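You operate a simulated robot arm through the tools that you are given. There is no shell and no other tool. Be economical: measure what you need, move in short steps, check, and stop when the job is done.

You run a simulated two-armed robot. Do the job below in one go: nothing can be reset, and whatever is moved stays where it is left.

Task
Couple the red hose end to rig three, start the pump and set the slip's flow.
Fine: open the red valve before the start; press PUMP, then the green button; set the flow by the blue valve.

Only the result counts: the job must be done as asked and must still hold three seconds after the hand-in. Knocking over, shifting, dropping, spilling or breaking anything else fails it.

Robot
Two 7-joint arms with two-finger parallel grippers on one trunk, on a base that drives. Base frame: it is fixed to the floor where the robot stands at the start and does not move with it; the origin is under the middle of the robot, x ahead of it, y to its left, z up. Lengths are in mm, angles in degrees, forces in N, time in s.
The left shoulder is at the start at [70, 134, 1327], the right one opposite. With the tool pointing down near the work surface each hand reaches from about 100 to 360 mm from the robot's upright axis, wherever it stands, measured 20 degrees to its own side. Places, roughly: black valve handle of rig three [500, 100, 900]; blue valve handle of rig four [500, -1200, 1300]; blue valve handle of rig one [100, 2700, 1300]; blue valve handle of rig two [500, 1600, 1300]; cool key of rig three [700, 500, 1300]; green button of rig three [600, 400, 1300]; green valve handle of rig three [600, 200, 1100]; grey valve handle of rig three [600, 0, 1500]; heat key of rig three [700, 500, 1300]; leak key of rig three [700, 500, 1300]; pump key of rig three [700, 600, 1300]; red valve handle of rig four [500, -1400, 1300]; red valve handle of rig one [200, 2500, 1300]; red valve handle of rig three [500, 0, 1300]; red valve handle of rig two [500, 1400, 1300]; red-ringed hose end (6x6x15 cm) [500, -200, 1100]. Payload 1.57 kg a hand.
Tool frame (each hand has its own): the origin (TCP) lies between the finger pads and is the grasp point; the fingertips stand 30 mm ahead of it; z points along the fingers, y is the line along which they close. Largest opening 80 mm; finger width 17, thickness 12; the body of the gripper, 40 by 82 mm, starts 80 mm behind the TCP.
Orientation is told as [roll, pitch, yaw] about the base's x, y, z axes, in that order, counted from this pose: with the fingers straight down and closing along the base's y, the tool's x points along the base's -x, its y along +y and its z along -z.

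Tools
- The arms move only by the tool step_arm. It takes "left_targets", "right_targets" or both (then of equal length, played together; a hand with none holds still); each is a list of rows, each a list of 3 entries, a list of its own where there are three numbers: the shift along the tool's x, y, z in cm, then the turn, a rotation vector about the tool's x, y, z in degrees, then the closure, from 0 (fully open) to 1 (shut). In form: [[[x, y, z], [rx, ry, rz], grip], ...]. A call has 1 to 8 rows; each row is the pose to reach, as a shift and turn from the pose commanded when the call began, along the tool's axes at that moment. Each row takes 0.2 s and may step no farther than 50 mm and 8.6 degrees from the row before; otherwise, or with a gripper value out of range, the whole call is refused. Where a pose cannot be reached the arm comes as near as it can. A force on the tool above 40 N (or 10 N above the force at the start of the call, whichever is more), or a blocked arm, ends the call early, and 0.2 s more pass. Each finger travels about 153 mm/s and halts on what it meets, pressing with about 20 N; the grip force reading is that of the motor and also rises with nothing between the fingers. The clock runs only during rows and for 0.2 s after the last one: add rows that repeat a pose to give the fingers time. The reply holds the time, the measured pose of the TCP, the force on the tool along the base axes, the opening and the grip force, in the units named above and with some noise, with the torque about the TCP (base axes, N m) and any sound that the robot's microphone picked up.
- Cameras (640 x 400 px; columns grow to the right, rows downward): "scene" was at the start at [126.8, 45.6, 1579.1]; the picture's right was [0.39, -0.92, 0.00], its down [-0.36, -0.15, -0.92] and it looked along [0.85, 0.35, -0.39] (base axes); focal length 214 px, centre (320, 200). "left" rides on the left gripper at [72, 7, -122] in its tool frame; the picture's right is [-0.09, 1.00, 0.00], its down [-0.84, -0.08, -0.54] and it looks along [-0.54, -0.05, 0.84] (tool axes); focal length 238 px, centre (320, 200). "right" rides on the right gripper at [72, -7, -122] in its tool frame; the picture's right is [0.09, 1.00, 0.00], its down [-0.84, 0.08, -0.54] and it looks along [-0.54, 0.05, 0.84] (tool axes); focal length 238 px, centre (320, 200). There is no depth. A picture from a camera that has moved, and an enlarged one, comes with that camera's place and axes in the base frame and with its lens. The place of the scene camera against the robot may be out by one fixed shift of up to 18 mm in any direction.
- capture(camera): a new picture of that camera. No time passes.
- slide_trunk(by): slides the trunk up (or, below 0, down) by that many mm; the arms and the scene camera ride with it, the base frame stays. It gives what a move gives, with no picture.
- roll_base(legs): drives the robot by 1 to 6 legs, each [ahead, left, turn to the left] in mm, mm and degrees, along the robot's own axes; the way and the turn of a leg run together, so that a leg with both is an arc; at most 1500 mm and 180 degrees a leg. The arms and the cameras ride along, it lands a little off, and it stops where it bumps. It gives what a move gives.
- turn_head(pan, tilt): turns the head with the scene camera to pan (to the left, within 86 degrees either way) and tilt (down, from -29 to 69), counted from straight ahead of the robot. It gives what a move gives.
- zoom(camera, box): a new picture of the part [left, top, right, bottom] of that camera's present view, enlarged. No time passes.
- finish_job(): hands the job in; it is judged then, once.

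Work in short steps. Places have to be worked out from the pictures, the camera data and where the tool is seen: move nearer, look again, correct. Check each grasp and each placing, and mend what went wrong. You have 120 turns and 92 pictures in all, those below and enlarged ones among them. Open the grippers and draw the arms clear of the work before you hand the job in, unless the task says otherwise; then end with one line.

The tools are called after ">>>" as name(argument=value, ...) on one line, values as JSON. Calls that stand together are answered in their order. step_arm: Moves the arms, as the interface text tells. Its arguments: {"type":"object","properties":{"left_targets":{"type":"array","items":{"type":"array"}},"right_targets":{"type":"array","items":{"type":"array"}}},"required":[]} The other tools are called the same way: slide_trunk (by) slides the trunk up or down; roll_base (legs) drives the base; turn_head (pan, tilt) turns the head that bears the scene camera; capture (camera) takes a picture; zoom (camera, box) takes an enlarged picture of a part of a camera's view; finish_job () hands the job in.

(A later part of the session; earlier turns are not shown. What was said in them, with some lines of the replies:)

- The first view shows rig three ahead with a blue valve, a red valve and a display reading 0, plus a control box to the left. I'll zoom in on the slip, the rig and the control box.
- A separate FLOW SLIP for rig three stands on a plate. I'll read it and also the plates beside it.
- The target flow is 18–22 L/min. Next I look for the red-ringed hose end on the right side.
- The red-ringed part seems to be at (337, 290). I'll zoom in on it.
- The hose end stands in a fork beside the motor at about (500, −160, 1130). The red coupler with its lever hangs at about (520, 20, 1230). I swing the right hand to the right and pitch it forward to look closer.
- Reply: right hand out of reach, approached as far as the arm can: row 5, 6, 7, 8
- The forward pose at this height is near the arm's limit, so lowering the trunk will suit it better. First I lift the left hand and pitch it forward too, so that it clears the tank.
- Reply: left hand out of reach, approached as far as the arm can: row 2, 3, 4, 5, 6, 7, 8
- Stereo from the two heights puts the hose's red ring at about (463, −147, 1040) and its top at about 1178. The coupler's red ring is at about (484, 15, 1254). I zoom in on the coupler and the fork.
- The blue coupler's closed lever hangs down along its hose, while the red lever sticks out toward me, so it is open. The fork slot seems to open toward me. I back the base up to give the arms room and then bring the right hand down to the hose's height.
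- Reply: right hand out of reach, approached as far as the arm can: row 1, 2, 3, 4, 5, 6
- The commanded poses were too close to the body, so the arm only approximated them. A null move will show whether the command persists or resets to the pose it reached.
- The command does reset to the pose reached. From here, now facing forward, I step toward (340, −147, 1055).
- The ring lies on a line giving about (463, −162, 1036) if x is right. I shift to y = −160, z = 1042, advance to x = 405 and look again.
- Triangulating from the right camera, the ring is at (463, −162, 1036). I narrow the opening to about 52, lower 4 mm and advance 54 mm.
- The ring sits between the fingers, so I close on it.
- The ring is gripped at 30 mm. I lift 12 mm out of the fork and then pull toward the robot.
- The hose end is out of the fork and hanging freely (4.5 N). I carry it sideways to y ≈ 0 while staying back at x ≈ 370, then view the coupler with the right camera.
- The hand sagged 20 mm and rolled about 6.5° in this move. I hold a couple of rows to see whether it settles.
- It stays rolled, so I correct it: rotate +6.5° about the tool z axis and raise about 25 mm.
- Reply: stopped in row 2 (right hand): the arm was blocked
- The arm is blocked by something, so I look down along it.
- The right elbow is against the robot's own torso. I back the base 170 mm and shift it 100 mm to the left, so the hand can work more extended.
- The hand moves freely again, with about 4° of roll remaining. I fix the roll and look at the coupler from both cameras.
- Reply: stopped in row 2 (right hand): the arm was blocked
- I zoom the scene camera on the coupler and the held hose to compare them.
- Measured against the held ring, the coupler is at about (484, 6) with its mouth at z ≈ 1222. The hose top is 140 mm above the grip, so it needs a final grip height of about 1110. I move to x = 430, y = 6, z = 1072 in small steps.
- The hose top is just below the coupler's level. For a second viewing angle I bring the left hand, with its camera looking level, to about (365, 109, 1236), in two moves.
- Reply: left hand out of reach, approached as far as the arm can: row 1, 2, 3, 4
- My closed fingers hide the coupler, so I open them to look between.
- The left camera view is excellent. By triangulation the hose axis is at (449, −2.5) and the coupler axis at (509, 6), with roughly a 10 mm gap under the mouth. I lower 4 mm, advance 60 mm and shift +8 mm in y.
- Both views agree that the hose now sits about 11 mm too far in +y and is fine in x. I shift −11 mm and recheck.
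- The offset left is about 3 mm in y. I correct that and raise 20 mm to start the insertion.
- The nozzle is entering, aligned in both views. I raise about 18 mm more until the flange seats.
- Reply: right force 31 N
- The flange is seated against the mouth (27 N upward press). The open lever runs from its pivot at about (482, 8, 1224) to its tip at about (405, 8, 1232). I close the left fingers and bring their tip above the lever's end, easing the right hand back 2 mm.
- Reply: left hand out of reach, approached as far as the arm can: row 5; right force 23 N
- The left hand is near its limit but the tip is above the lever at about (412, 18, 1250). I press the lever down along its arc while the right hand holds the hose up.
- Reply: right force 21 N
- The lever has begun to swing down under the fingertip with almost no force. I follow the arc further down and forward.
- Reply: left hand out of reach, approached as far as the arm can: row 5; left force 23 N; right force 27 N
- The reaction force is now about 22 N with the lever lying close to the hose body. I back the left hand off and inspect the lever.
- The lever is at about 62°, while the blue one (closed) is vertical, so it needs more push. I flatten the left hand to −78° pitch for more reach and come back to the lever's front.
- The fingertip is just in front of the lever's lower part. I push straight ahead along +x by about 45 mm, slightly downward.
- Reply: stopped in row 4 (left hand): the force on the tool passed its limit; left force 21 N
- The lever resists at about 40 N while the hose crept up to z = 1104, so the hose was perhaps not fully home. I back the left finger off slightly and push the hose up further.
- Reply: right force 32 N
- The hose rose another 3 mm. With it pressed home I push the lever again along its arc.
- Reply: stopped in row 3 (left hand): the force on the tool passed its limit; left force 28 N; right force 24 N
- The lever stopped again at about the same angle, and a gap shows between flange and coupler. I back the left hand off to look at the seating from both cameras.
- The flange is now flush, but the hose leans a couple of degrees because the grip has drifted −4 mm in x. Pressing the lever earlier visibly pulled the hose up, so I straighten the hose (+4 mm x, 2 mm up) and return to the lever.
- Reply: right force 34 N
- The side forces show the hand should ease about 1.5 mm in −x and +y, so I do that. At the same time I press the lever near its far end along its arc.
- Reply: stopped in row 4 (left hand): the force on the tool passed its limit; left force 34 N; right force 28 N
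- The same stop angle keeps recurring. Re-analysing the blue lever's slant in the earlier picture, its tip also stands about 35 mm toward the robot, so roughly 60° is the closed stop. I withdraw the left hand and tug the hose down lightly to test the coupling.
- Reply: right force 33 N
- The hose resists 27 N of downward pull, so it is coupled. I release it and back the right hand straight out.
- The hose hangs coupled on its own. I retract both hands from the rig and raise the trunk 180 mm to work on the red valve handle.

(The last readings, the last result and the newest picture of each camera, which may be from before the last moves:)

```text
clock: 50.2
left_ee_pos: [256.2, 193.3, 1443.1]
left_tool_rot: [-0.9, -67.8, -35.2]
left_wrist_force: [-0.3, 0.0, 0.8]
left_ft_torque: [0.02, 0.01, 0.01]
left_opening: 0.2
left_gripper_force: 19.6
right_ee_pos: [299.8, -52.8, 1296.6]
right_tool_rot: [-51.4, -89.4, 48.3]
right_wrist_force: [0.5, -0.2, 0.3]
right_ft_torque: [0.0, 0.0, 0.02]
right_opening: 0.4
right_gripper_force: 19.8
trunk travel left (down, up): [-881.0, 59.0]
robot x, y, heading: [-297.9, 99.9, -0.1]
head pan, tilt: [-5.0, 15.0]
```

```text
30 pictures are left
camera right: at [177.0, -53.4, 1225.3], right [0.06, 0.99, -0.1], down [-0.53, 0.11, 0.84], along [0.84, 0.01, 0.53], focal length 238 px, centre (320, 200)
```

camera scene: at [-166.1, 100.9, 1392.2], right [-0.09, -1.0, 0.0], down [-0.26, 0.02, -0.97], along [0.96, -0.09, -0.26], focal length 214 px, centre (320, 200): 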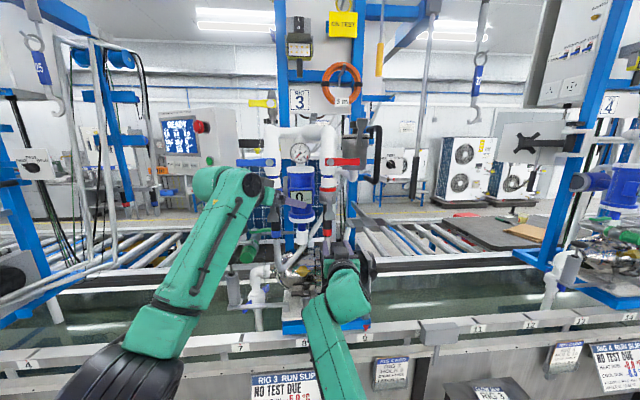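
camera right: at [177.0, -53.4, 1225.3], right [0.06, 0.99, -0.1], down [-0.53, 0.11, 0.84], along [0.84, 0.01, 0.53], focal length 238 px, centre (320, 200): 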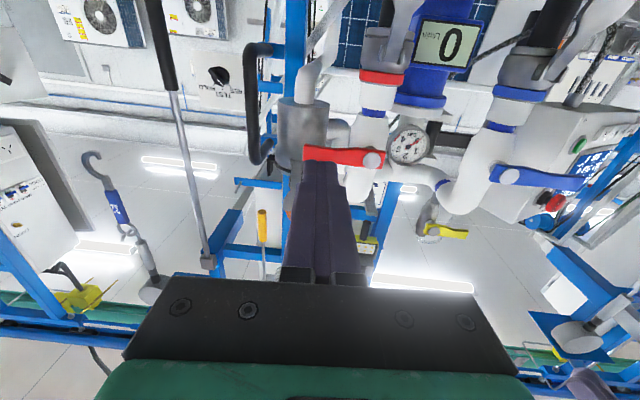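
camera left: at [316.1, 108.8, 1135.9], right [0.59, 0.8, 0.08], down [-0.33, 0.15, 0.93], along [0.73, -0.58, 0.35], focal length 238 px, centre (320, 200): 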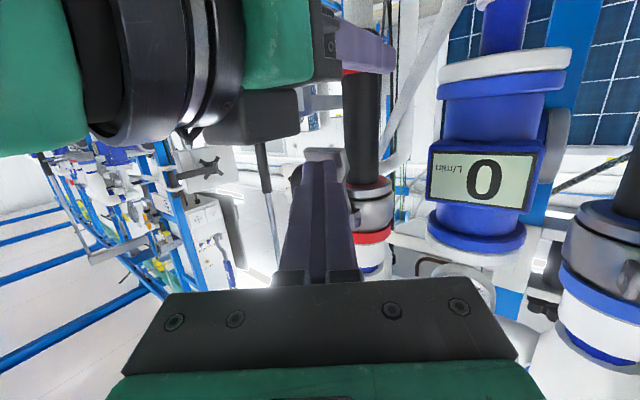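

The red handle's pivot is at about (440, 7, 1327) and its tip at y ≈ −74. I put the closed right fingertip above its outer part at (425, −58, 1360) and look.

>>> step_arm(right_targets=[[[-3, 0, 2], [0, 0, 0], 1], [[-6.3, 0, 4], [0, 0, 0], 1], [[-6.3, 0.1, 8], [0, 0, 0], 1], [[-6.3, 0.18, 12.5], [0, 0, 0], 1]])

>>> zoom(camera="right", box=[240, 80, 440, 280])

>>> zoom(camera="scene", box=[270, 160, 410, 300])

```text
clock: 51.2
left_ee_pos: [250.3, 193.1, 1445.3]
left_tool_rot: [-0.6, -67.9, -35.4]
left_wrist_force: [-0.2, 0.7, 0.1]
left_ft_torque: [0.02, -0.02, 0.08]
left_opening: 0.0
left_gripper_force: 19.7
right_ee_pos: [417.2, -52.6, 1355.8]
right_tool_rot: [37.7, -89.2, -40.5]
right_wrist_force: [-0.1, 0.0, 0.1]
right_ft_torque: [0.0, 0.05, -0.01]
right_opening: 0.0
right_gripper_force: 19.8
trunk travel left (down, up): [-881.0, 59.0]
robot x, y, heading: [-300.6, 99.9, -0.0]
head pan, tilt: [-5.0, 15.0]
```

```text
2.00 times, centred on (340, 180) of right
camera zoom: at [295.3, -52.4, 1285.4], right [0.05, 1.0, -0.08], down [-0.53, 0.09, 0.84], along [0.85, 0.0, 0.53], focal length 477 px, centre (280, 240)
```

zoom: 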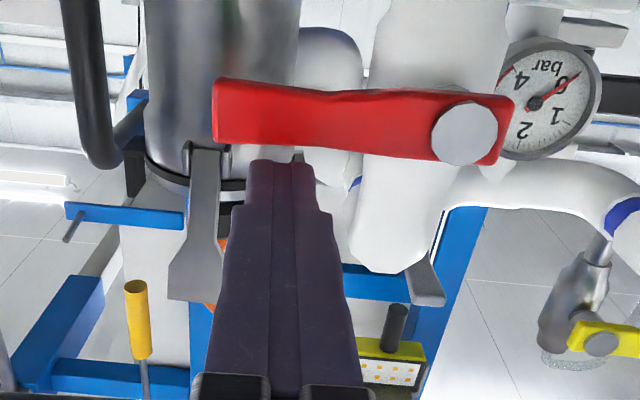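

```text
2.86 times, centred on (340, 230) of scene
camera zoom: at [-171.5, 101.2, 1572.6], right [-0.09, -1.0, 0.0], down [-0.25, 0.02, -0.97], along [0.96, -0.09, -0.25], focal length 613 px, centre (263, 114)
```

zoom: 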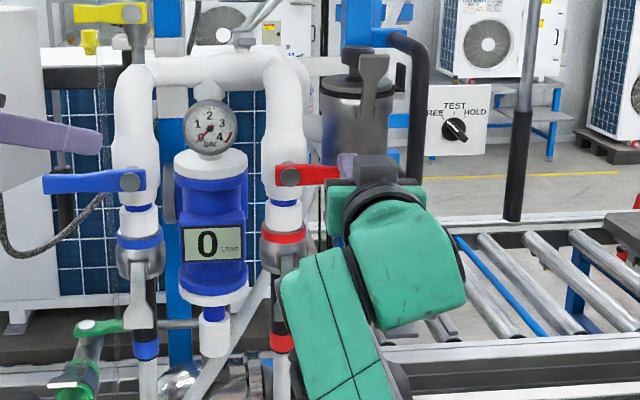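

The fingertip is just above the handle, though two-view estimates put the handle slightly deeper (x ≈ 460, z ≈ 1336). I advance 25 mm over it and press down in small steps.

>>> step_arm(right_targets=[[[-0.5, 0, 0], [0, 0, 0], 1], [[-0.5, 0.1, 1.3], [0, 0, 0], 1], [[-0.5, 0.1, 2.5], [0, 0, 0], 1], [[0.2, 0, 2.5], [0, 0, 0], 1], [[0.9, 0, 2.5], [0, 0, 0], 1], [[1.6, 0, 2.5], [0, 0, 0], 1], [[2.2, 0, 2.5], [0, 0, 0], 1]])

>>> zoom(camera="right", box=[240, 60, 440, 260])

```text
clock: 52.5
left_ee_pos: [255.2, 194.4, 1444.1]
left_tool_rot: [-0.9, -67.8, -35.2]
left_wrist_force: [0.5, -0.2, 0.4]
left_ft_torque: [-0.04, 0.01, -0.02]
left_opening: 0.0
left_gripper_force: 20.1
right_ee_pos: [445.9, -52.9, 1355.0]
right_tool_rot: [150.5, -89.0, -153.1]
right_wrist_force: [-1.2, 0.4, 6.2]
right_ft_torque: [0.03, -0.01, 0.07]
right_opening: 0.1
right_gripper_force: 20.0
trunk travel left (down, up): [-881.0, 59.0]
robot x, y, heading: [-298.1, 102.1, -0.2]
head pan, tilt: [-5.0, 15.0]
stopped in row 6 (right hand): the force on the tool passed its limit (the readings are from after the stop); the commanded pose is now the measured one
```

```text
2.00 times, centred on (340, 160) of right
camera zoom: at [325.2, -54.5, 1281.3], right [0.05, 1.0, -0.08], down [-0.55, 0.1, 0.83], along [0.83, 0.01, 0.55], focal length 477 px, centre (280, 280)
```

zoom: 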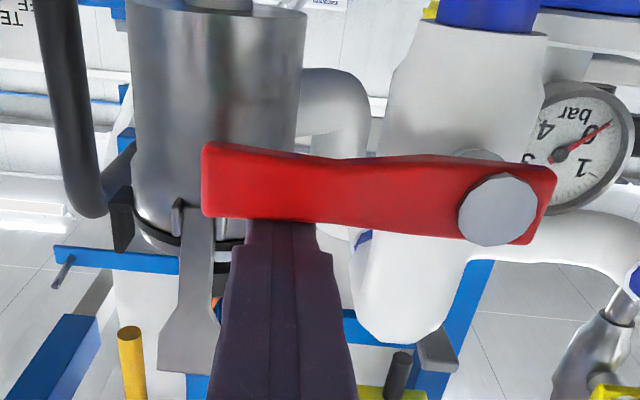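

The handle does not go down: it blocked at 40 N. I go around beneath it and push it up instead.

>>> step_arm(right_targets=[[[-0.5, 0, 0], [0, 0, 0], 1], [[-0.5, 0, -3], [0, 0, 0], 1], [[-0.5, 0, -6], [0, 0, 0], 1], [[2.5, 0, -6], [0, 0, 0], 1], [[5.5, 0, -6], [0, 0, 0], 1], [[5.5, 0, -3], [0, 0, 0], 1], [[5.5, 0, 0], [0, 0, 0], 1]])

>>> zoom(camera="right", box=[240, 60, 440, 260])

```text
clock: 54.1
left_ee_pos: [259.7, 193.1, 1443.3]
left_tool_rot: [-0.9, -67.6, -34.9]
left_wrist_force: [-0.4, -1.0, -1.2]
left_ft_torque: [0.01, -0.01, 0.01]
left_opening: 0.0
left_gripper_force: 19.7
right_ee_pos: [451.7, -54.7, 1294.1]
right_tool_rot: [125.0, -89.5, -127.7]
right_wrist_force: [0.0, -0.6, 0.4]
right_ft_torque: [0.0, 0.0, 0.03]
right_opening: 0.2
right_gripper_force: 20.4
trunk travel left (down, up): [-881.0, 59.0]
robot x, y, heading: [-296.4, 102.4, -0.1]
head pan, tilt: [-5.0, 15.0]
```

```text
2.00 times, centred on (340, 160) of right
camera zoom: at [331.3, -55.5, 1222.4], right [0.05, 1.0, -0.09], down [-0.54, 0.1, 0.83], along [0.84, 0.01, 0.54], focal length 477 px, centre (280, 280)
```

zoom: 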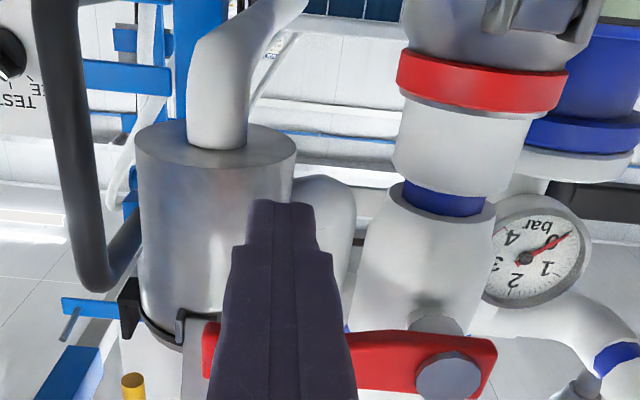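

The finger is under the handle, so I push up along its arc.

>>> step_arm(right_targets=[[[-1.8, 0.15, 0], [0, 0, 0], 1], [[-3.6, 0.05, 0], [0, 0, 0], 1], [[-4.8, 0, 0], [0, 0, 0], 1], [[-6.8, 0.45, 0], [0, 0, 0], 1], [[-7.9, 1.05, 0], [0, 0, 0], 1], [[-8.8, 1.85, 0], [0, 0, 0], 1], [[-9.8, 3.1, 0], [0, 0, 0], 1], [[-10.4, 4.6, 0], [0, 0, 0], 1]])

>>> capture(camera="right")

```text
clock: 55.9
left_ee_pos: [258.3, 186.8, 1443.3]
left_tool_rot: [-0.5, -67.5, -35.7]
left_wrist_force: [-0.5, 0.0, -0.1]
left_ft_torque: [-0.01, 0.05, 0.02]
left_opening: 0.2
left_gripper_force: 19.8
right_ee_pos: [451.3, -15.7, 1399.2]
right_tool_rot: [111.6, -89.3, -114.5]
right_wrist_force: [-2.5, -6.9, -5.6]
right_ft_torque: [-0.06, 0.03, 0.02]
right_opening: 0.0
right_gripper_force: 20.3
trunk travel left (down, up): [-881.0, 59.0]
robot x, y, heading: [-299.6, 101.4, -0.2]
head pan, tilt: [-5.0, 15.0]
```

```text
25 pictures are left
camera right: at [329.9, -15.1, 1327.2], right [0.05, 1.0, -0.08], down [-0.54, 0.09, 0.84], along [0.84, 0.0, 0.54], focal length 238 px, centre (320, 200)
```

right: 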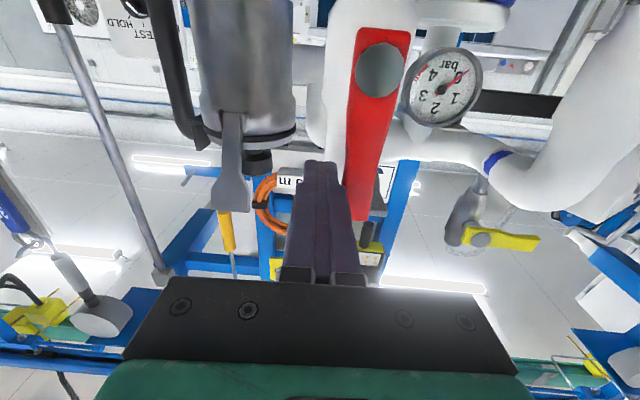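

The red handle now points straight up. I give one small extra push to its stop.

>>> step_arm(right_targets=[[[0, 0.5, 0], [0, 0, 0], 1], [[0, 1.0, 0], [0, 0, 0], 1]])

>>> zoom(camera="scene", box=[130, 120, 410, 300])

```text
clock: 56.5
left_ee_pos: [257.8, 182.1, 1444.2]
left_tool_rot: [0.0, -67.3, -36.0]
left_wrist_force: [0.6, 0.3, 0.1]
left_ft_torque: [0.0, 0.01, 0.04]
left_opening: 0.0
left_gripper_force: 20.2
right_ee_pos: [450.4, -11.1, 1399.6]
right_tool_rot: [110.9, -89.1, -113.9]
right_wrist_force: [-0.7, -20.6, -3.4]
right_ft_torque: [-0.19, -0.01, 0.02]
right_opening: 0.1
right_gripper_force: 19.9
trunk travel left (down, up): [-881.0, 59.0]
robot x, y, heading: [-300.6, 96.3, -0.4]
head pan, tilt: [-5.0, 15.0]
```

```text
2.22 times, centred on (270, 210) of scene
camera zoom: at [-163.5, 89.1, 1571.8], right [-0.09, -1.0, -0.01], down [-0.26, 0.03, -0.97], along [0.96, -0.08, -0.26], focal length 477 px, centre (431, 178)
```

zoom: 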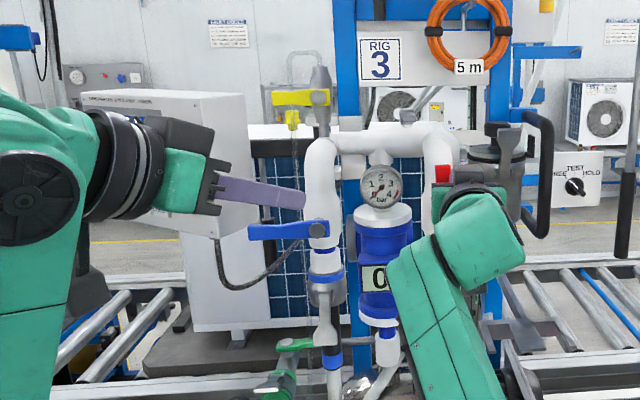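

The red valve is fully open at its stop. I withdraw the right hand, then drive left to face the control panel.

>>> step_arm(right_targets=[[[0, -0.8, 0], [0, 0, 0], 1], [[0, -0.8, -4], [0, 0, 0], 1], [[0, -0.8, -9], [0, 0, 0], 1], [[0, -2, -13], [0, 0, 0], 1], [[0, -3, -17], [0, 0, 0], 1]], left_targets=[[[0, 0, 0], [0, 0, 0], 1], [[0, 0, 0], [-6, -3, -3], 1], [[0, 0, 0], [-12, -6, -6], 1], [[0, 0, 0], [-18, -9, -9], 1], [[0, 0, 0], [-24, -12, -12], 1]])

>>> roll_base(legs=[[0, 400, 0]])

>>> turn_head(pan=0, tilt=15)

>>> capture(camera="scene")

```text
clock: 57.9
left_ee_pos: [255.0, 196.4, 1443.4]
left_tool_rot: [-25.3, -77.8, 15.3]
left_wrist_force: [0.0, 0.9, -0.3]
left_ft_torque: [0.02, 0.0, -0.04]
left_opening: 0.0
left_gripper_force: 20.4
right_ee_pos: [274.9, -44.9, 1410.3]
right_tool_rot: [-127.1, -86.1, 120.7]
right_wrist_force: [0.4, -0.2, -0.1]
right_ft_torque: [0.01, -0.01, -0.03]
right_opening: 0.0
right_gripper_force: 19.9
trunk travel left (down, up): [-881.0, 59.0]
robot x, y, heading: [-297.1, 99.1, 0.0]
head pan, tilt: [-5.0, 15.0]
stopped in row 5 (right hand): the arm was blocked; the commanded pose is now the measured one
```

```text
clock: 60.5
left_ee_pos: [255.8, 600.4, 1443.5]
left_tool_rot: [-24.0, -77.7, 14.3]
left_wrist_force: [0.9, 0.1, 0.7]
left_ft_torque: [-0.03, -0.03, -0.01]
left_opening: 0.1
left_gripper_force: 19.8
right_ee_pos: [279.8, 359.9, 1407.3]
right_tool_rot: [-124.9, -86.4, 118.6]
right_wrist_force: [0.5, 0.4, -0.7]
right_ft_torque: [-0.01, -0.06, 0.04]
right_opening: 0.0
right_gripper_force: 19.9
trunk travel left (down, up): [-881.0, 59.0]
robot x, y, heading: [-296.9, 511.3, 0.2]
head pan, tilt: [-5.0, 15.0]
```

```text
clock: 61.1
left_ee_pos: [256.4, 602.1, 1443.8]
left_tool_rot: [-24.4, -77.7, 14.5]
left_wrist_force: [0.1, 0.7, -0.5]
left_ft_torque: [-0.02, -0.01, 0.03]
left_opening: 0.0
left_gripper_force: 19.4
right_ee_pos: [279.8, 361.3, 1407.8]
right_tool_rot: [-124.1, -86.2, 117.7]
right_wrist_force: [-0.5, 0.2, 0.4]
right_ft_torque: [0.0, 0.01, 0.01]
right_opening: 0.0
right_gripper_force: 20.4
trunk travel left (down, up): [-881.0, 59.0]
robot x, y, heading: [-300.9, 506.3, 0.1]
head pan, tilt: [0.0, 15.0]
```

```text
23 pictures are left
camera scene: at [-163.8, 516.8, 1572.0], right [0.0, -1.0, 0.0], down [-0.26, 0.0, -0.97], along [0.97, 0.0, -0.26], focal length 214 px, centre (320, 200)
```

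scene: 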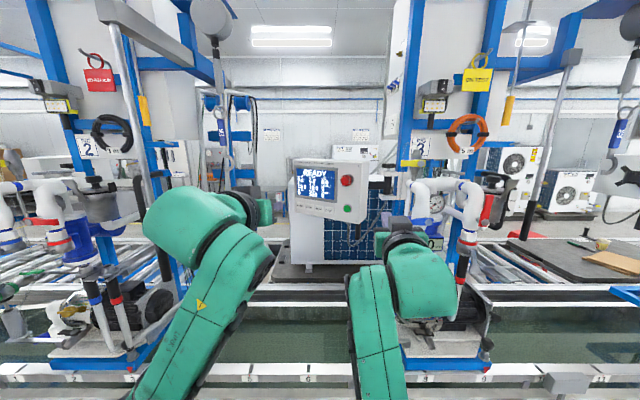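

The panel is straight ahead between the arms. I zoom in to read the keys.

>>> zoom(camera="scene", box=[280, 145, 380, 235])

```text
4.44 times, centred on (330, 190) of scene
camera zoom: at [-163.8, 516.8, 1572.0], right [0.0, -1.0, 0.0], down [-0.26, 0.0, -0.97], along [0.97, 0.0, -0.26], focal length 953 px, centre (276, 244)
```

zoom: 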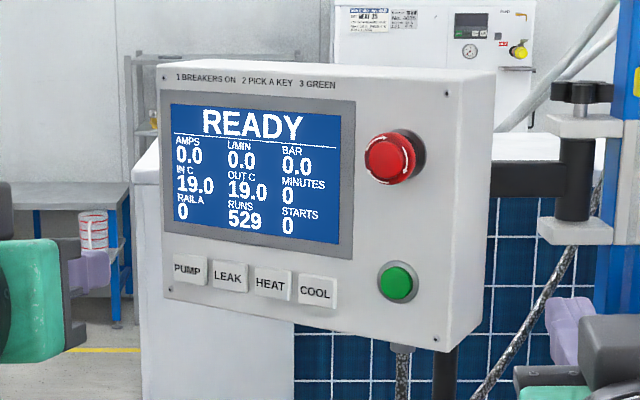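

Triangulated from three views, the green button is at about (607, 403, 1332) and PUMP at about (717, 592, 1309), on a panel facing me at about 30°. I drive to about (−60, 650), turn the left hand square to the panel and look with its camera.

>>> roll_base(legs=[[0, 140, 0], [240, 0, 0]])

>>> step_arm(left_targets=[[[1, 0, 0], [6.5, -3.1, 3], 1], [[2.5, 0, 0], [13, -6.2, 6], 1], [[4, 0, 0], [19.5, -9.3, 9], 1], [[6, 0, 0], [19.5, -9.3, 9], 1]])

>>> capture(camera="left")

>>> capture(camera="scene")

```text
clock: 63.8
left_ee_pos: [495.2, 738.7, 1445.3]
left_tool_rot: [-24.6, -77.8, 14.8]
left_wrist_force: [1.0, 0.1, -0.6]
left_ft_torque: [0.03, 0.01, 0.01]
left_opening: 0.1
left_gripper_force: 19.9
right_ee_pos: [516.9, 499.8, 1408.8]
right_tool_rot: [-125.7, -86.1, 119.3]
right_wrist_force: [-1.2, -0.8, 0.5]
right_ft_torque: [0.05, 0.02, 0.03]
right_opening: 0.3
right_gripper_force: 19.6
trunk travel left (down, up): [-881.0, 59.0]
robot x, y, heading: [-55.9, 644.3, 0.1]
head pan, tilt: [0.0, 15.0]
```

```text
clock: 64.8
left_ee_pos: [486.2, 735.4, 1384.7]
left_tool_rot: [57.7, -87.8, -87.6]
left_wrist_force: [0.7, -0.2, 0.5]
left_ft_torque: [0.01, 0.0, -0.03]
left_opening: 0.0
left_gripper_force: 19.9
right_ee_pos: [519.5, 496.9, 1408.2]
right_tool_rot: [-123.8, -86.3, 117.4]
right_wrist_force: [0.2, -1.1, -1.7]
right_ft_torque: [-0.03, 0.03, 0.0]
right_opening: 0.1
right_gripper_force: 20.4
trunk travel left (down, up): [-881.0, 59.0]
robot x, y, heading: [-56.7, 641.5, 0.2]
head pan, tilt: [0.0, 15.0]
```

```text
21 pictures are left
camera left: at [382.7, 804.3, 1315.5], right [0.5, 0.86, 0.12], down [-0.51, 0.17, 0.84], along [0.7, -0.48, 0.52], focal length 238 px, centre (320, 200)
```

left: 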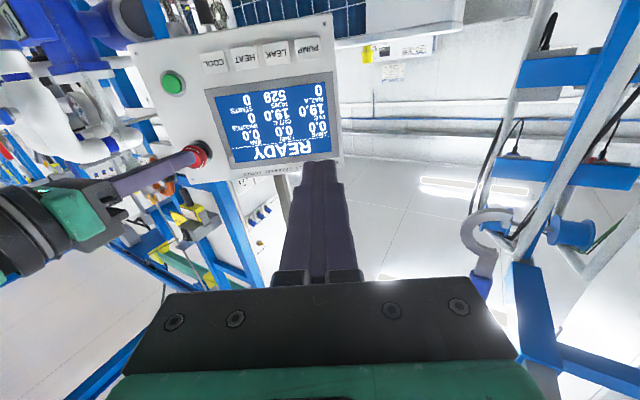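

```text
20 pictures are left
camera scene: at [77.5, 654.1, 1572.0], right [0.0, -1.0, 0.0], down [-0.26, 0.0, -0.97], along [0.97, 0.0, -0.26], focal length 214 px, centre (320, 200)
```

scene: 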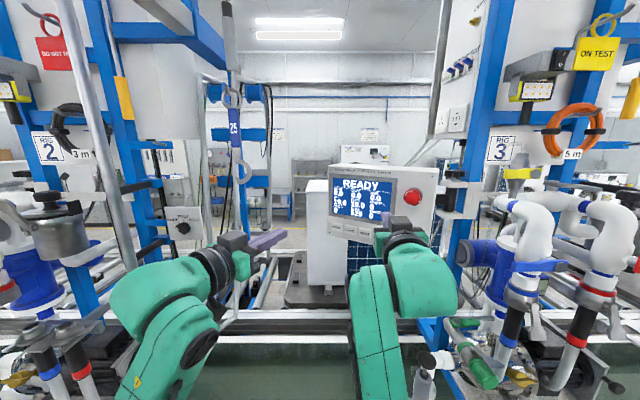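

The left camera ray confirms PUMP at about (717, 592, 1307). I bring the closed fingertip to about 30 mm in front of the key.

>>> step_arm(left_targets=[[[3.5, 0, 2], [0, 0, 0], 1], [[7, 0, 4.5], [0, 0, 0], 1], [[7, -0.2, 9], [0, 0, 0], 1], [[7, -0.4, 13], [0, 0, 0], 1], [[7, -0.6, 17], [0, 0, 0], 1], [[7, -0.8, 21], [0, 0, 0], 1]])

>>> zoom(camera="left", box=[200, 40, 440, 280])

>>> zoom(camera="scene", box=[290, 150, 450, 270])

```text
clock: 66.2
left_ee_pos: [667.8, 624.2, 1308.6]
left_tool_rot: [56.8, -87.8, -86.8]
left_wrist_force: [0.5, -0.7, -0.3]
left_ft_torque: [0.01, 0.0, 0.05]
left_opening: 0.0
left_gripper_force: 20.0
right_ee_pos: [521.2, 495.0, 1407.8]
right_tool_rot: [-123.7, -86.3, 117.4]
right_wrist_force: [0.2, -0.4, 0.0]
right_ft_torque: [0.0, -0.02, 0.02]
right_opening: 0.0
right_gripper_force: 19.9
trunk travel left (down, up): [-881.0, 59.0]
robot x, y, heading: [-58.4, 643.8, 0.0]
head pan, tilt: [0.0, 15.0]
```

```text
1.67 times, centred on (320, 160) of left
camera zoom: at [565.3, 693.1, 1239.8], right [0.5, 0.86, 0.13], down [-0.51, 0.17, 0.85], along [0.71, -0.48, 0.52], focal length 397 px, centre (320, 267)
```

zoom: 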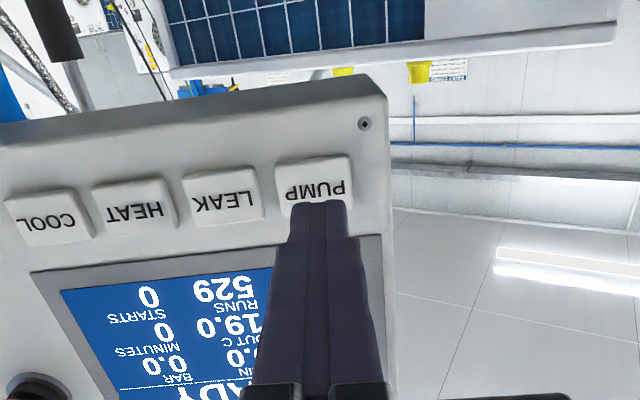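

```text
3.33 times, centred on (370, 210) of scene
camera zoom: at [79.5, 651.8, 1571.8], right [0.0, -1.0, 0.0], down [-0.26, 0.0, -0.97], along [0.97, 0.0, -0.26], focal length 715 px, centre (153, 167)
```

zoom: 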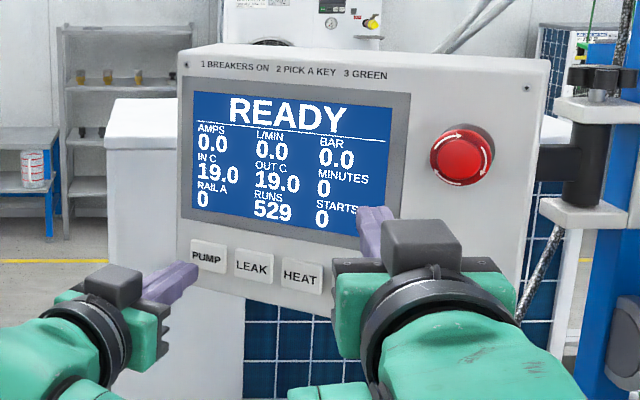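

The fingertip is lined up, about 38 mm off the key. I press forward in fine steps and then pull back.

>>> step_arm(left_targets=[[[0.1, -0.2, 2], [0, 0, 0], 1], [[0.1, -0.2, 3.2], [0, 0, 0], 1], [[0.1, -0.2, 3.7], [0, 0, 0], 1], [[0.1, -0.2, 4.1], [0, 0, 0], 1], [[0.1, -0.2, 4.4], [0, 0, 0], 1], [[0.1, -0.2, 2], [0, 0, 0], 1], [[0, 0, 0], [0, 0, 0], 1]])

>>> zoom(camera="scene", box=[290, 150, 450, 270])

```text
clock: 67.8
left_ee_pos: [663.3, 626.7, 1311.1]
left_tool_rot: [57.4, -87.8, -87.1]
left_wrist_force: [-0.8, 1.0, -0.8]
left_ft_torque: [-0.01, 0.02, 0.02]
left_opening: 0.1
left_gripper_force: 19.4
right_ee_pos: [518.4, 499.7, 1408.2]
right_tool_rot: [-124.1, -86.0, 117.7]
right_wrist_force: [-0.3, -0.7, 0.2]
right_ft_torque: [-0.03, 0.04, -0.01]
right_opening: 0.1
right_gripper_force: 20.1
trunk travel left (down, up): [-881.0, 59.0]
robot x, y, heading: [-56.2, 645.5, 0.0]
head pan, tilt: [0.0, 15.0]
heard: click
```

```text
3.33 times, centred on (370, 210) of scene
camera zoom: at [76.7, 655.5, 1572.1], right [0.0, -1.0, 0.0], down [-0.26, 0.0, -0.97], along [0.97, 0.0, -0.26], focal length 715 px, centre (153, 167)
```

zoom: 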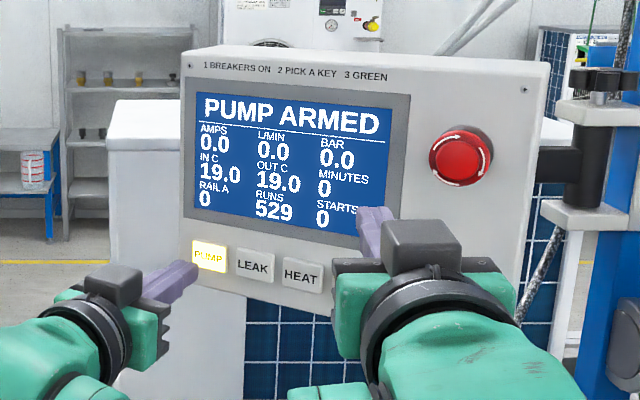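

The display reads PUMP ARMED. The right hand is nearer the green button, so I turn it square to the panel and bring it to about 30 mm in front of the button.

>>> step_arm(right_targets=[[[3, -1, 0], [6, 0.3, 0], 1], [[6, -2.5, 1], [12, 0.7, -0.5], 1], [[8, -4.3, 2.5], [18, 1, -0.7], 1], [[8, -5.8, 4.1], [24, 1.4, -0.9], 1], [[8, -5.8, 4.1], [24, 1.4, -0.9], 1]])

>>> zoom(camera="right", box=[200, 40, 440, 280])

```text
clock: 69.0
left_ee_pos: [665.1, 625.9, 1310.9]
left_tool_rot: [56.6, -87.8, -86.3]
left_wrist_force: [-0.9, 0.7, -0.1]
left_ft_torque: [0.0, -0.01, 0.01]
left_opening: 0.0
left_gripper_force: 20.2
right_ee_pos: [557.0, 428.1, 1333.4]
right_tool_rot: [-121.8, -85.5, 91.0]
right_wrist_force: [0.6, -0.2, 0.3]
right_ft_torque: [-0.01, -0.05, -0.01]
right_opening: 0.0
right_gripper_force: 20.1
trunk travel left (down, up): [-881.0, 59.0]
robot x, y, heading: [-57.8, 643.2, -0.2]
head pan, tilt: [0.0, 15.0]
```

```text
1.67 times, centred on (320, 160) of right
camera zoom: at [449.3, 477.7, 1256.9], right [0.51, 0.84, -0.16], down [-0.43, 0.41, 0.81], along [0.75, -0.34, 0.57], focal length 397 px, centre (320, 267)
```

zoom: 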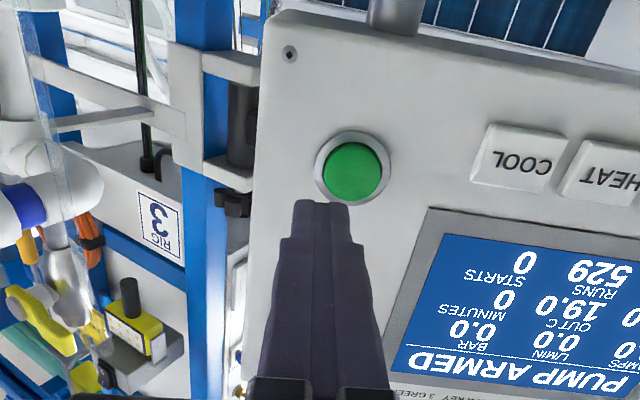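

The button sits about 14 mm to the side and 9 mm lower than the tip's line. I correct, press and withdraw.

>>> step_arm(right_targets=[[[0.9, 1.4, 1.5], [0, 0, 0], 1], [[0.9, 1.4, 2.7], [0, 0, 0], 1], [[0.9, 1.4, 3.3], [0, 0, 0], 1], [[0.9, 1.4, 3.7], [0, 0, 0], 1], [[0.9, 1.4, 4.1], [0, 0, 0], 1], [[0.9, 1.4, 2], [0, 0, 0], 1], [[0.5, 1, -2], [0, 0, 0], 1]])

>>> zoom(camera="right", box=[200, 40, 440, 280])

```text
clock: 70.8
left_ee_pos: [664.5, 625.0, 1311.4]
left_tool_rot: [55.8, -87.7, -85.5]
left_wrist_force: [0.7, 0.5, -0.4]
left_ft_torque: [0.01, 0.01, 0.0]
left_opening: 0.3
left_gripper_force: 19.9
right_ee_pos: [542.5, 429.0, 1342.6]
right_tool_rot: [-138.1, -83.5, 105.1]
right_wrist_force: [0.4, 0.1, 0.3]
right_ft_torque: [0.01, 0.03, 0.0]
right_opening: 0.1
right_gripper_force: 20.2
trunk travel left (down, up): [-881.0, 59.0]
robot x, y, heading: [-58.2, 646.6, 0.2]
head pan, tilt: [0.0, 15.0]
heard: click
stopped in row 7 (right hand): the arm was blocked; the commanded pose is now the measured one
```

```text
1.67 times, centred on (320, 160) of right
camera zoom: at [439.2, 480.7, 1262.8], right [0.55, 0.82, -0.17], down [-0.44, 0.45, 0.78], along [0.72, -0.35, 0.6], focal length 397 px, centre (320, 267)
```

zoom: 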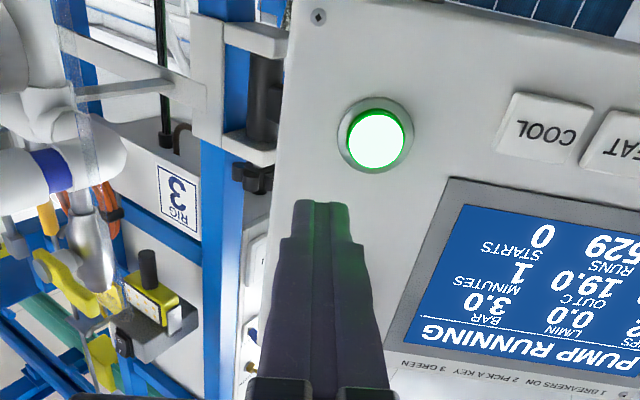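

The pump is running: 3.0 bar and 0.0 L/min. I retract the left hand and drive back in front of rig three to use the left hand on the blue handle.

>>> step_arm(left_targets=[[[0, 0, -4.5], [0, 0, 0], 1], [[0, 0, -9], [0, 0, 0], 1], [[0, 0, -13.5], [0, 0, 0], 1], [[0, 0, -17], [0, 0, 0], 1]])

>>> roll_base(legs=[[-225, 0, 0], [0, -440, 0]])

>>> turn_head(pan=0, tilt=15)

>>> capture(camera="left")

>>> capture(camera="scene")

```text
clock: 71.8
left_ee_pos: [515.5, 710.8, 1314.5]
left_tool_rot: [58.2, -87.8, -87.9]
left_wrist_force: [-0.4, 1.2, 0.2]
left_ft_torque: [-0.01, 0.0, 0.0]
left_opening: 0.0
left_gripper_force: 20.1
right_ee_pos: [540.4, 431.1, 1344.6]
right_tool_rot: [-138.5, -83.3, 105.6]
right_wrist_force: [0.0, 1.2, 1.3]
right_ft_torque: [0.0, 0.04, 0.01]
right_opening: 0.0
right_gripper_force: 20.6
trunk travel left (down, up): [-881.0, 59.0]
robot x, y, heading: [-59.2, 647.1, 0.1]
head pan, tilt: [0.0, 15.0]
```

```text
clock: 75.9
left_ee_pos: [292.8, 258.8, 1314.5]
left_tool_rot: [55.9, -88.0, -85.9]
left_wrist_force: [0.5, 0.3, 0.4]
left_ft_torque: [0.03, 0.01, -0.03]
left_opening: 0.2
left_gripper_force: 19.9
right_ee_pos: [314.6, -21.3, 1343.7]
right_tool_rot: [-137.5, -83.4, 104.3]
right_wrist_force: [-0.6, 0.2, 0.4]
right_ft_torque: [0.03, 0.01, 0.03]
right_opening: 0.0
right_gripper_force: 20.2
trunk travel left (down, up): [-881.0, 59.0]
robot x, y, heading: [-281.7, 194.6, -0.4]
head pan, tilt: [0.0, 15.0]
```

```text
clock: 76.5
left_ee_pos: [292.2, 258.6, 1314.7]
left_tool_rot: [56.1, -87.8, -86.2]
left_wrist_force: [-0.2, -0.3, 0.2]
left_ft_torque: [-0.02, -0.06, 0.01]
left_opening: 0.2
left_gripper_force: 20.0
right_ee_pos: [315.2, -23.0, 1343.8]
right_tool_rot: [-137.7, -83.2, 104.4]
right_wrist_force: [0.3, 0.2, 0.4]
right_ft_torque: [0.0, 0.01, -0.03]
right_opening: 0.0
right_gripper_force: 20.9
trunk travel left (down, up): [-881.0, 59.0]
robot x, y, heading: [-285.5, 195.3, -0.1]
head pan, tilt: [0.0, 15.0]
```

```text
14 pictures are left
camera left: at [190.1, 327.5, 1246.2], right [0.5, 0.86, 0.12], down [-0.51, 0.17, 0.85], along [0.7, -0.48, 0.52], focal length 238 px, centre (320, 200)
```

left: 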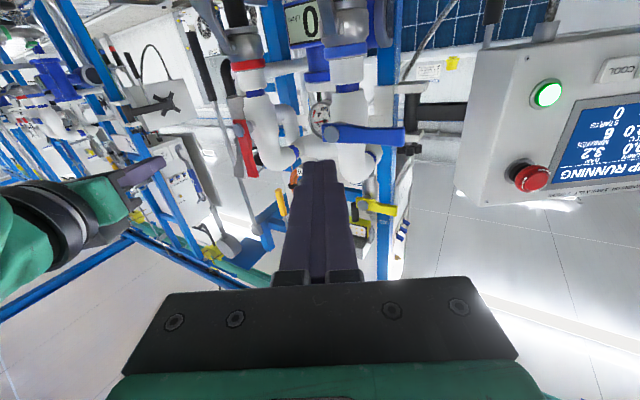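

```text
13 pictures are left
camera scene: at [-147.8, 204.2, 1572.0], right [-0.01, -1.0, 0.0], down [-0.26, 0.0, -0.97], along [0.97, -0.01, -0.26], focal length 214 px, centre (320, 200)
```

scene: 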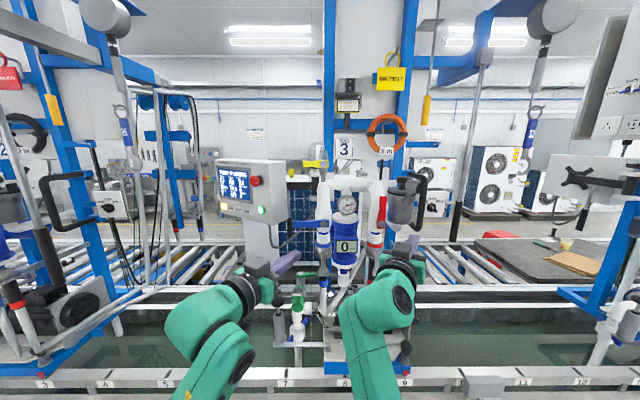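

From the left camera the blue pivot is at about (460, 175, 1336) and its tip at y ≈ 267. I move the left fingertip beneath the handle's outer part.

>>> step_arm(left_targets=[[[1.6, 0.5, 1], [0, 0, 0], 1], [[1.6, 2.5, 4.5], [0, 0, 0], 1], [[1.6, 4.5, 8.2], [0, 0, 0], 1], [[1.6, 6, 11], [0, 0, 0], 1], [[1.6, 7.5, 13.9], [0, 0, 0], 1]])

>>> capture(camera="left")

```text
clock: 77.7
left_ee_pos: [452.1, 253.7, 1298.4]
left_tool_rot: [55.8, -87.7, -85.7]
left_wrist_force: [0.7, 0.2, -0.4]
left_ft_torque: [-0.02, -0.03, 0.01]
left_opening: 0.0
left_gripper_force: 20.0
right_ee_pos: [317.1, -23.8, 1341.5]
right_tool_rot: [-137.2, -83.5, 104.0]
right_wrist_force: [0.3, -0.3, -0.4]
right_ft_torque: [-0.01, -0.04, 0.02]
right_opening: 0.1
right_gripper_force: 20.2
trunk travel left (down, up): [-881.0, 59.0]
robot x, y, heading: [-282.5, 196.5, -0.4]
head pan, tilt: [0.0, 15.0]
```

```text
12 pictures are left
camera left: at [350.6, 322.5, 1229.8], right [0.5, 0.86, 0.12], down [-0.51, 0.17, 0.85], along [0.7, -0.48, 0.52], focal length 238 px, centre (320, 200)
```

left: 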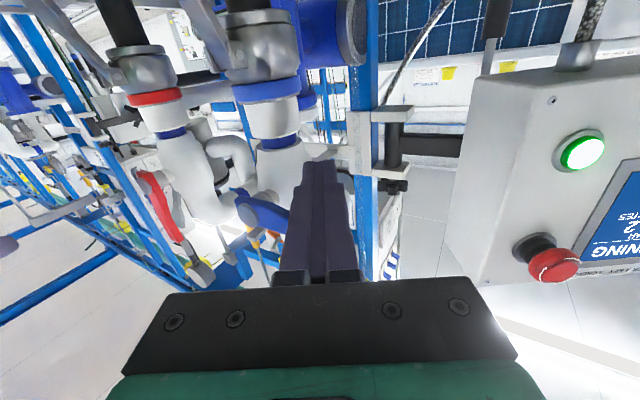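

The finger is under the blue handle. I raise it to about 20° of opening and read the flow.

>>> step_arm(left_targets=[[[-1.5, 0, 0], [0, 0, 0], 1], [[-2.5, 0, 0], [0, 0, 0], 1], [[-3.3, 0, 0], [0, 0, 0], 1], [[-4, 0, 0], [0, 0, 0], 1], [[-4.5, 0, 0], [0, 0, 0], 1]])

>>> zoom(camera="scene", box=[210, 155, 370, 265])

```text
clock: 78.9
left_ee_pos: [452.2, 252.2, 1341.7]
left_tool_rot: [53.6, -87.8, -83.6]
left_wrist_force: [0.8, 2.0, -5.6]
left_ft_torque: [0.09, 0.06, 0.01]
left_opening: 0.0
left_gripper_force: 19.8
right_ee_pos: [317.1, -22.8, 1342.3]
right_tool_rot: [-136.8, -83.3, 103.5]
right_wrist_force: [0.9, -0.5, 0.4]
right_ft_torque: [-0.02, -0.02, -0.05]
right_opening: 0.0
right_gripper_force: 19.9
trunk travel left (down, up): [-881.0, 59.0]
robot x, y, heading: [-282.3, 195.0, -0.1]
head pan, tilt: [0.0, 15.0]
```

```text
3.64 times, centred on (290, 210) of scene
camera zoom: at [-145.7, 204.0, 1571.7], right [-0.01, -1.0, 0.0], down [-0.26, 0.0, -0.97], along [0.97, -0.01, -0.26], focal length 780 px, centre (429, 164)
```

zoom: 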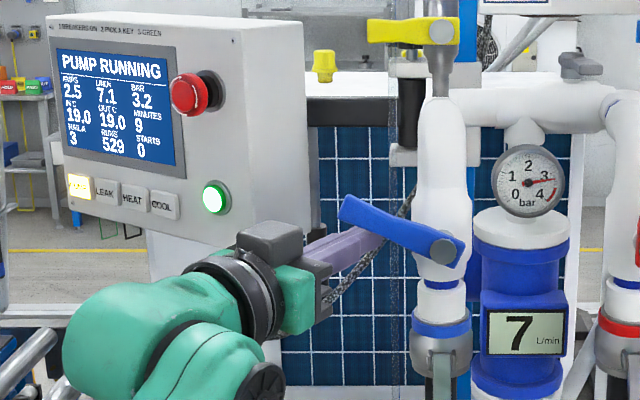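

Flow reads 7.1 L/min. I continue the arc to about 40°.

>>> step_arm(left_targets=[[[-0.9, -0.05, 0], [0, 0, 0], 1], [[-1.8, -0.2, 0.1], [0, 0, 0], 1], [[-2.5, -0.45, 0.25], [0, 0, 0], 1], [[-2.5, -0.45, 0.25], [0, 0, 0], 1]])

>>> zoom(camera="scene", box=[210, 155, 370, 265])

```text
clock: 79.9
left_ee_pos: [452.4, 247.1, 1366.8]
left_tool_rot: [53.2, -87.7, -83.1]
left_wrist_force: [1.7, 1.1, -5.1]
left_ft_torque: [0.1, 0.05, 0.05]
left_opening: 0.0
left_gripper_force: 19.8
right_ee_pos: [316.9, -24.7, 1342.7]
right_tool_rot: [-136.6, -83.5, 103.4]
right_wrist_force: [1.5, 0.3, -0.4]
right_ft_torque: [0.02, 0.0, -0.04]
right_opening: 0.0
right_gripper_force: 19.6
trunk travel left (down, up): [-881.0, 59.0]
robot x, y, heading: [-279.8, 192.5, -0.5]
head pan, tilt: [0.0, 15.0]
```

```text
3.64 times, centred on (290, 210) of scene
camera zoom: at [-144.9, 204.0, 1571.7], right [-0.01, -1.0, 0.0], down [-0.26, 0.0, -0.97], along [0.97, -0.01, -0.26], focal length 780 px, centre (429, 164)
```

zoom: 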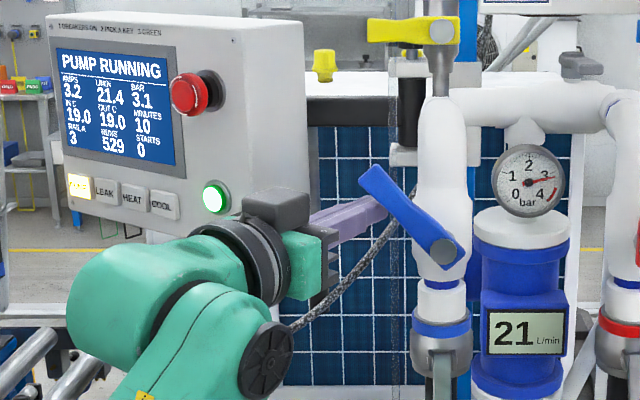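

Flow reads 21.4 L/min, inside 18–22. I withdraw the finger downward and back, wait, and recheck that it holds.

>>> step_arm(left_targets=[[[1.5, 0.4, 0], [0, 0, 0], 1], [[3.5, 0.8, 0], [0, 0, 0], 1], [[3.5, 0.8, -4], [0, 0, 0], 1], [[3.5, 0.8, -8], [0, 0, 0], 1], [[3.5, 0.8, -12], [0, 0, 0], 1], [[3.5, 0.8, -12], [0, 0, 0], 1], [[3.5, 0.8, -12], [0, 0, 0], 1]])

>>> zoom(camera="scene", box=[210, 155, 370, 265])

```text
clock: 81.5
left_ee_pos: [350.8, 316.6, 1336.9]
left_tool_rot: [55.5, -87.8, -85.5]
left_wrist_force: [0.8, 1.4, -0.2]
left_ft_torque: [0.0, -0.01, 0.02]
left_opening: 0.1
left_gripper_force: 20.4
right_ee_pos: [315.2, -23.6, 1343.8]
right_tool_rot: [-137.5, -83.4, 104.3]
right_wrist_force: [0.2, 0.9, 0.1]
right_ft_torque: [-0.04, -0.04, 0.02]
right_opening: 0.0
right_gripper_force: 20.1
trunk travel left (down, up): [-881.0, 59.0]
robot x, y, heading: [-284.2, 195.0, -0.3]
head pan, tilt: [0.0, 15.0]
```

```text
3.64 times, centred on (290, 210) of scene
camera zoom: at [-147.6, 203.1, 1571.9], right [-0.01, -1.0, 0.0], down [-0.26, 0.0, -0.97], along [0.97, -0.01, -0.26], focal length 780 px, centre (429, 164)
```

zoom: 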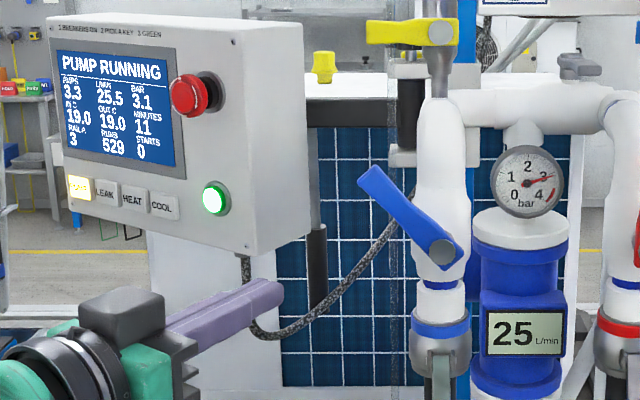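

The reading lags: it has settled at about 25.5, slightly too high. I bring the fingertip above the handle, letting time pass to read the steady value before nudging it back.

>>> step_arm(left_targets=[[[-4.5, 0, 0], [0, 0, 0], 1], [[-9.2, 0, 0], [0, 0, 0], 1], [[-9.2, -0.9, 3.2], [0, 0, 0], 1], [[-9.2, -1.8, 6.4], [0, 0, 0], 1], [[-9.2, -2.7, 9.6], [0, 0, 0], 1], [[-9.2, -3.5, 12.5], [0, 0, 0], 1], [[-9.2, -3.5, 12.5], [0, 0, 0], 1]])

>>> zoom(camera="scene", box=[210, 155, 370, 265])

```text
clock: 83.1
left_ee_pos: [440.8, 219.7, 1426.2]
left_tool_rot: [56.8, -87.8, -87.0]
left_wrist_force: [0.3, 0.9, -1.4]
left_ft_torque: [0.0, 0.04, 0.03]
left_opening: 0.0
left_gripper_force: 20.0
right_ee_pos: [315.6, -22.8, 1344.2]
right_tool_rot: [-137.7, -83.4, 104.3]
right_wrist_force: [1.2, 0.0, -0.1]
right_ft_torque: [-0.01, 0.01, -0.01]
right_opening: 0.0
right_gripper_force: 19.7
trunk travel left (down, up): [-881.0, 59.0]
robot x, y, heading: [-283.3, 193.1, 0.1]
head pan, tilt: [0.0, 15.0]
```

```text
3.64 times, centred on (290, 210) of scene
camera zoom: at [-147.7, 203.9, 1572.0], right [-0.01, -1.0, 0.0], down [-0.26, 0.0, -0.97], along [0.97, -0.01, -0.26], focal length 780 px, centre (429, 164)
```

zoom: 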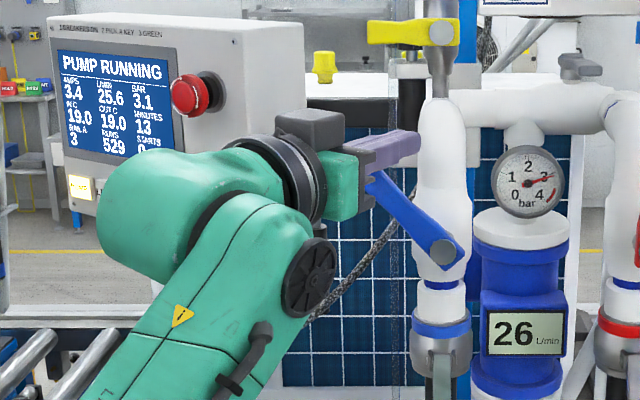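

Steady flow is 25.6, so it needs about 6–7° less. I nudge the handle back from above, a little at a time.

>>> step_arm(left_targets=[[[1.0, 0.8, -0.5], [0, 0, 0], 1], [[1.5, 1.25, -0.72], [0, 0, 0], 1], [[1.94, 1.63, -0.94], [0, 0, 0], 1], [[1.94, 1.63, -0.94], [0, 0, 0], 1], [[1.94, 1.63, -0.94], [0, 0, 0], 1], [[1.94, 1.63, -0.94], [0, 0, 0], 1], [[1.94, 1.63, -0.94], [0, 0, 0], 1], [[1.94, 1.63, -0.94], [0, 0, 0], 1]])

>>> zoom(camera="scene", box=[210, 155, 370, 265])

```text
clock: 84.9
left_ee_pos: [440.5, 239.0, 1406.8]
left_tool_rot: [58.4, -87.7, -88.4]
left_wrist_force: [1.6, 1.6, 6.2]
left_ft_torque: [0.01, -0.08, 0.02]
left_opening: 0.2
left_gripper_force: 20.2
right_ee_pos: [314.0, -21.9, 1344.3]
right_tool_rot: [-137.8, -83.4, 104.8]
right_wrist_force: [-0.6, 0.2, -0.1]
right_ft_torque: [0.02, -0.02, 0.0]
right_opening: 0.1
right_gripper_force: 19.8
trunk travel left (down, up): [-881.0, 59.0]
robot x, y, heading: [-283.0, 193.2, -0.5]
head pan, tilt: [0.0, 15.0]
```

```text
3.64 times, centred on (290, 210) of scene
camera zoom: at [-149.0, 204.4, 1572.1], right [-0.01, -1.0, 0.0], down [-0.26, 0.0, -0.97], along [0.97, -0.01, -0.26], focal length 780 px, centre (429, 164)
```

zoom: 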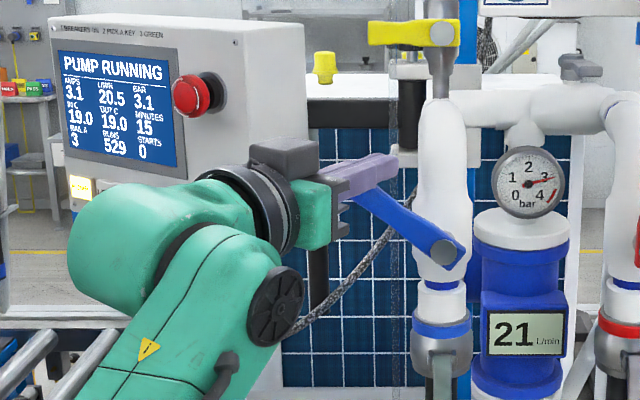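

Flow reads 20.5 and is settling. I lift the finger off upward, back away and recheck.

>>> step_arm(left_targets=[[[-1.5, -0.8, 0.4], [0, 0, 0], 1], [[-3, -1, 0.4], [0, 0, 0], 1], [[-3, -1, -4], [0, 0, 0], 1], [[-3, -1, -8], [0, 0, 0], 1], [[-3, -1, -12], [0, 0, 0], 1], [[-3, -1, -15], [0, 0, 0], 0.3], [[-3, -1, -15], [0, 0, 0], 0], [[-3, -1, -15], [0, 0, 0], 0]], right_targets=[[[0, 0, 0], [0, 0, 0], 1], [[0, 0, 0], [0, 0, 0], 1], [[0, 0, 0], [0, 0, 0], 1], [[0, 0, 0], [0, 0, 0], 1], [[0, 0, 0], [0, 0, 0], 1], [[0, 0, 0], [0, 0, 0], 0.3], [[0, 0, 0], [0, 0, 0], 0], [[0, 0, 0], [0, 0, 0], 0]])

>>> zoom(camera="scene", box=[210, 155, 370, 265])

```text
clock: 86.7
left_ee_pos: [306.2, 301.8, 1437.1]
left_tool_rot: [55.1, -87.9, -85.1]
left_wrist_force: [0.4, 0.1, -0.3]
left_ft_torque: [0.02, 0.04, 0.03]
left_opening: 80.0
left_gripper_force: 0.0
right_ee_pos: [315.8, -22.7, 1343.5]
right_tool_rot: [-137.3, -83.4, 104.2]
right_wrist_force: [-0.4, 0.6, -0.9]
right_ft_torque: [0.02, -0.01, 0.0]
right_opening: 80.1
right_gripper_force: 0.1
trunk travel left (down, up): [-881.0, 59.0]
robot x, y, heading: [-284.3, 196.4, -0.3]
head pan, tilt: [0.0, 15.0]
```

```text
3.64 times, centred on (290, 210) of scene
camera zoom: at [-147.3, 202.9, 1571.9], right [-0.01, -1.0, 0.0], down [-0.26, 0.0, -0.97], along [0.97, -0.01, -0.26], focal length 780 px, centre (429, 164)
```

zoom: 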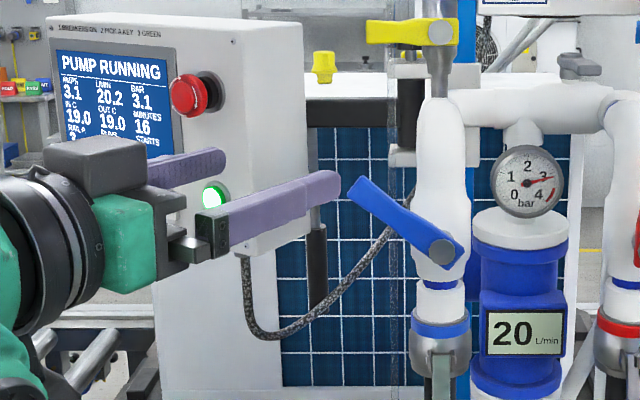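

Flow is steady at 20.2 L/min with the hands off. I back the base away a little and take a last look at the rig and the red coupling.

>>> roll_base(legs=[[-120, 0, 0]])

>>> zoom(camera="scene", box=[220, 150, 420, 330])

```text
clock: 87.9
left_ee_pos: [191.2, 304.6, 1437.8]
left_tool_rot: [51.3, -87.9, -81.2]
left_wrist_force: [-0.7, 0.2, 0.1]
left_ft_torque: [-0.01, -0.04, 0.01]
left_opening: 80.0
left_gripper_force: 0.2
right_ee_pos: [200.3, -19.9, 1342.8]
right_tool_rot: [-136.1, -83.5, 103.1]
right_wrist_force: [0.3, -0.4, -0.3]
right_ft_torque: [0.03, -0.03, 0.0]
right_opening: 79.9
right_gripper_force: 0.0
trunk travel left (down, up): [-881.0, 59.0]
robot x, y, heading: [-402.2, 194.2, -0.2]
head pan, tilt: [0.0, 15.0]
```

```text
2.22 times, centred on (320, 240) of scene
camera zoom: at [-262.3, 204.3, 1571.5], right [0.0, -1.0, 0.0], down [-0.26, 0.0, -0.97], along [0.97, 0.0, -0.26], focal length 477 px, centre (320, 111)
```

zoom: 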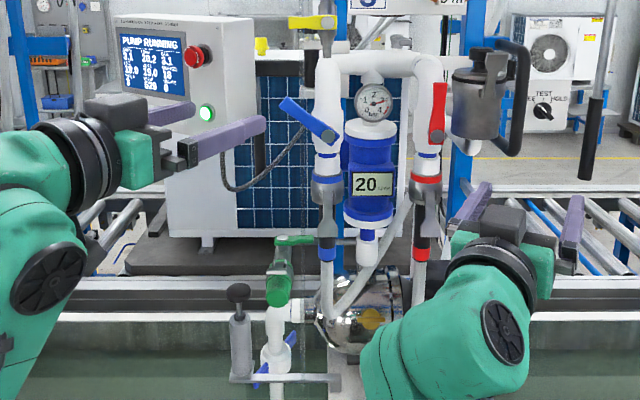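

The last look shows the red hose coupled with its lever down, the red valve open, the pump running and the flow at 20.2 L/min with both hands clear. I hand the job in.

>>> finish_job()

```text
The job is handed in.
```

The red hose end is coupled to rig three, the red valve is open, the pump is running, and the flow was steady at 20.2 L/min at the last check (slip: 18–22).
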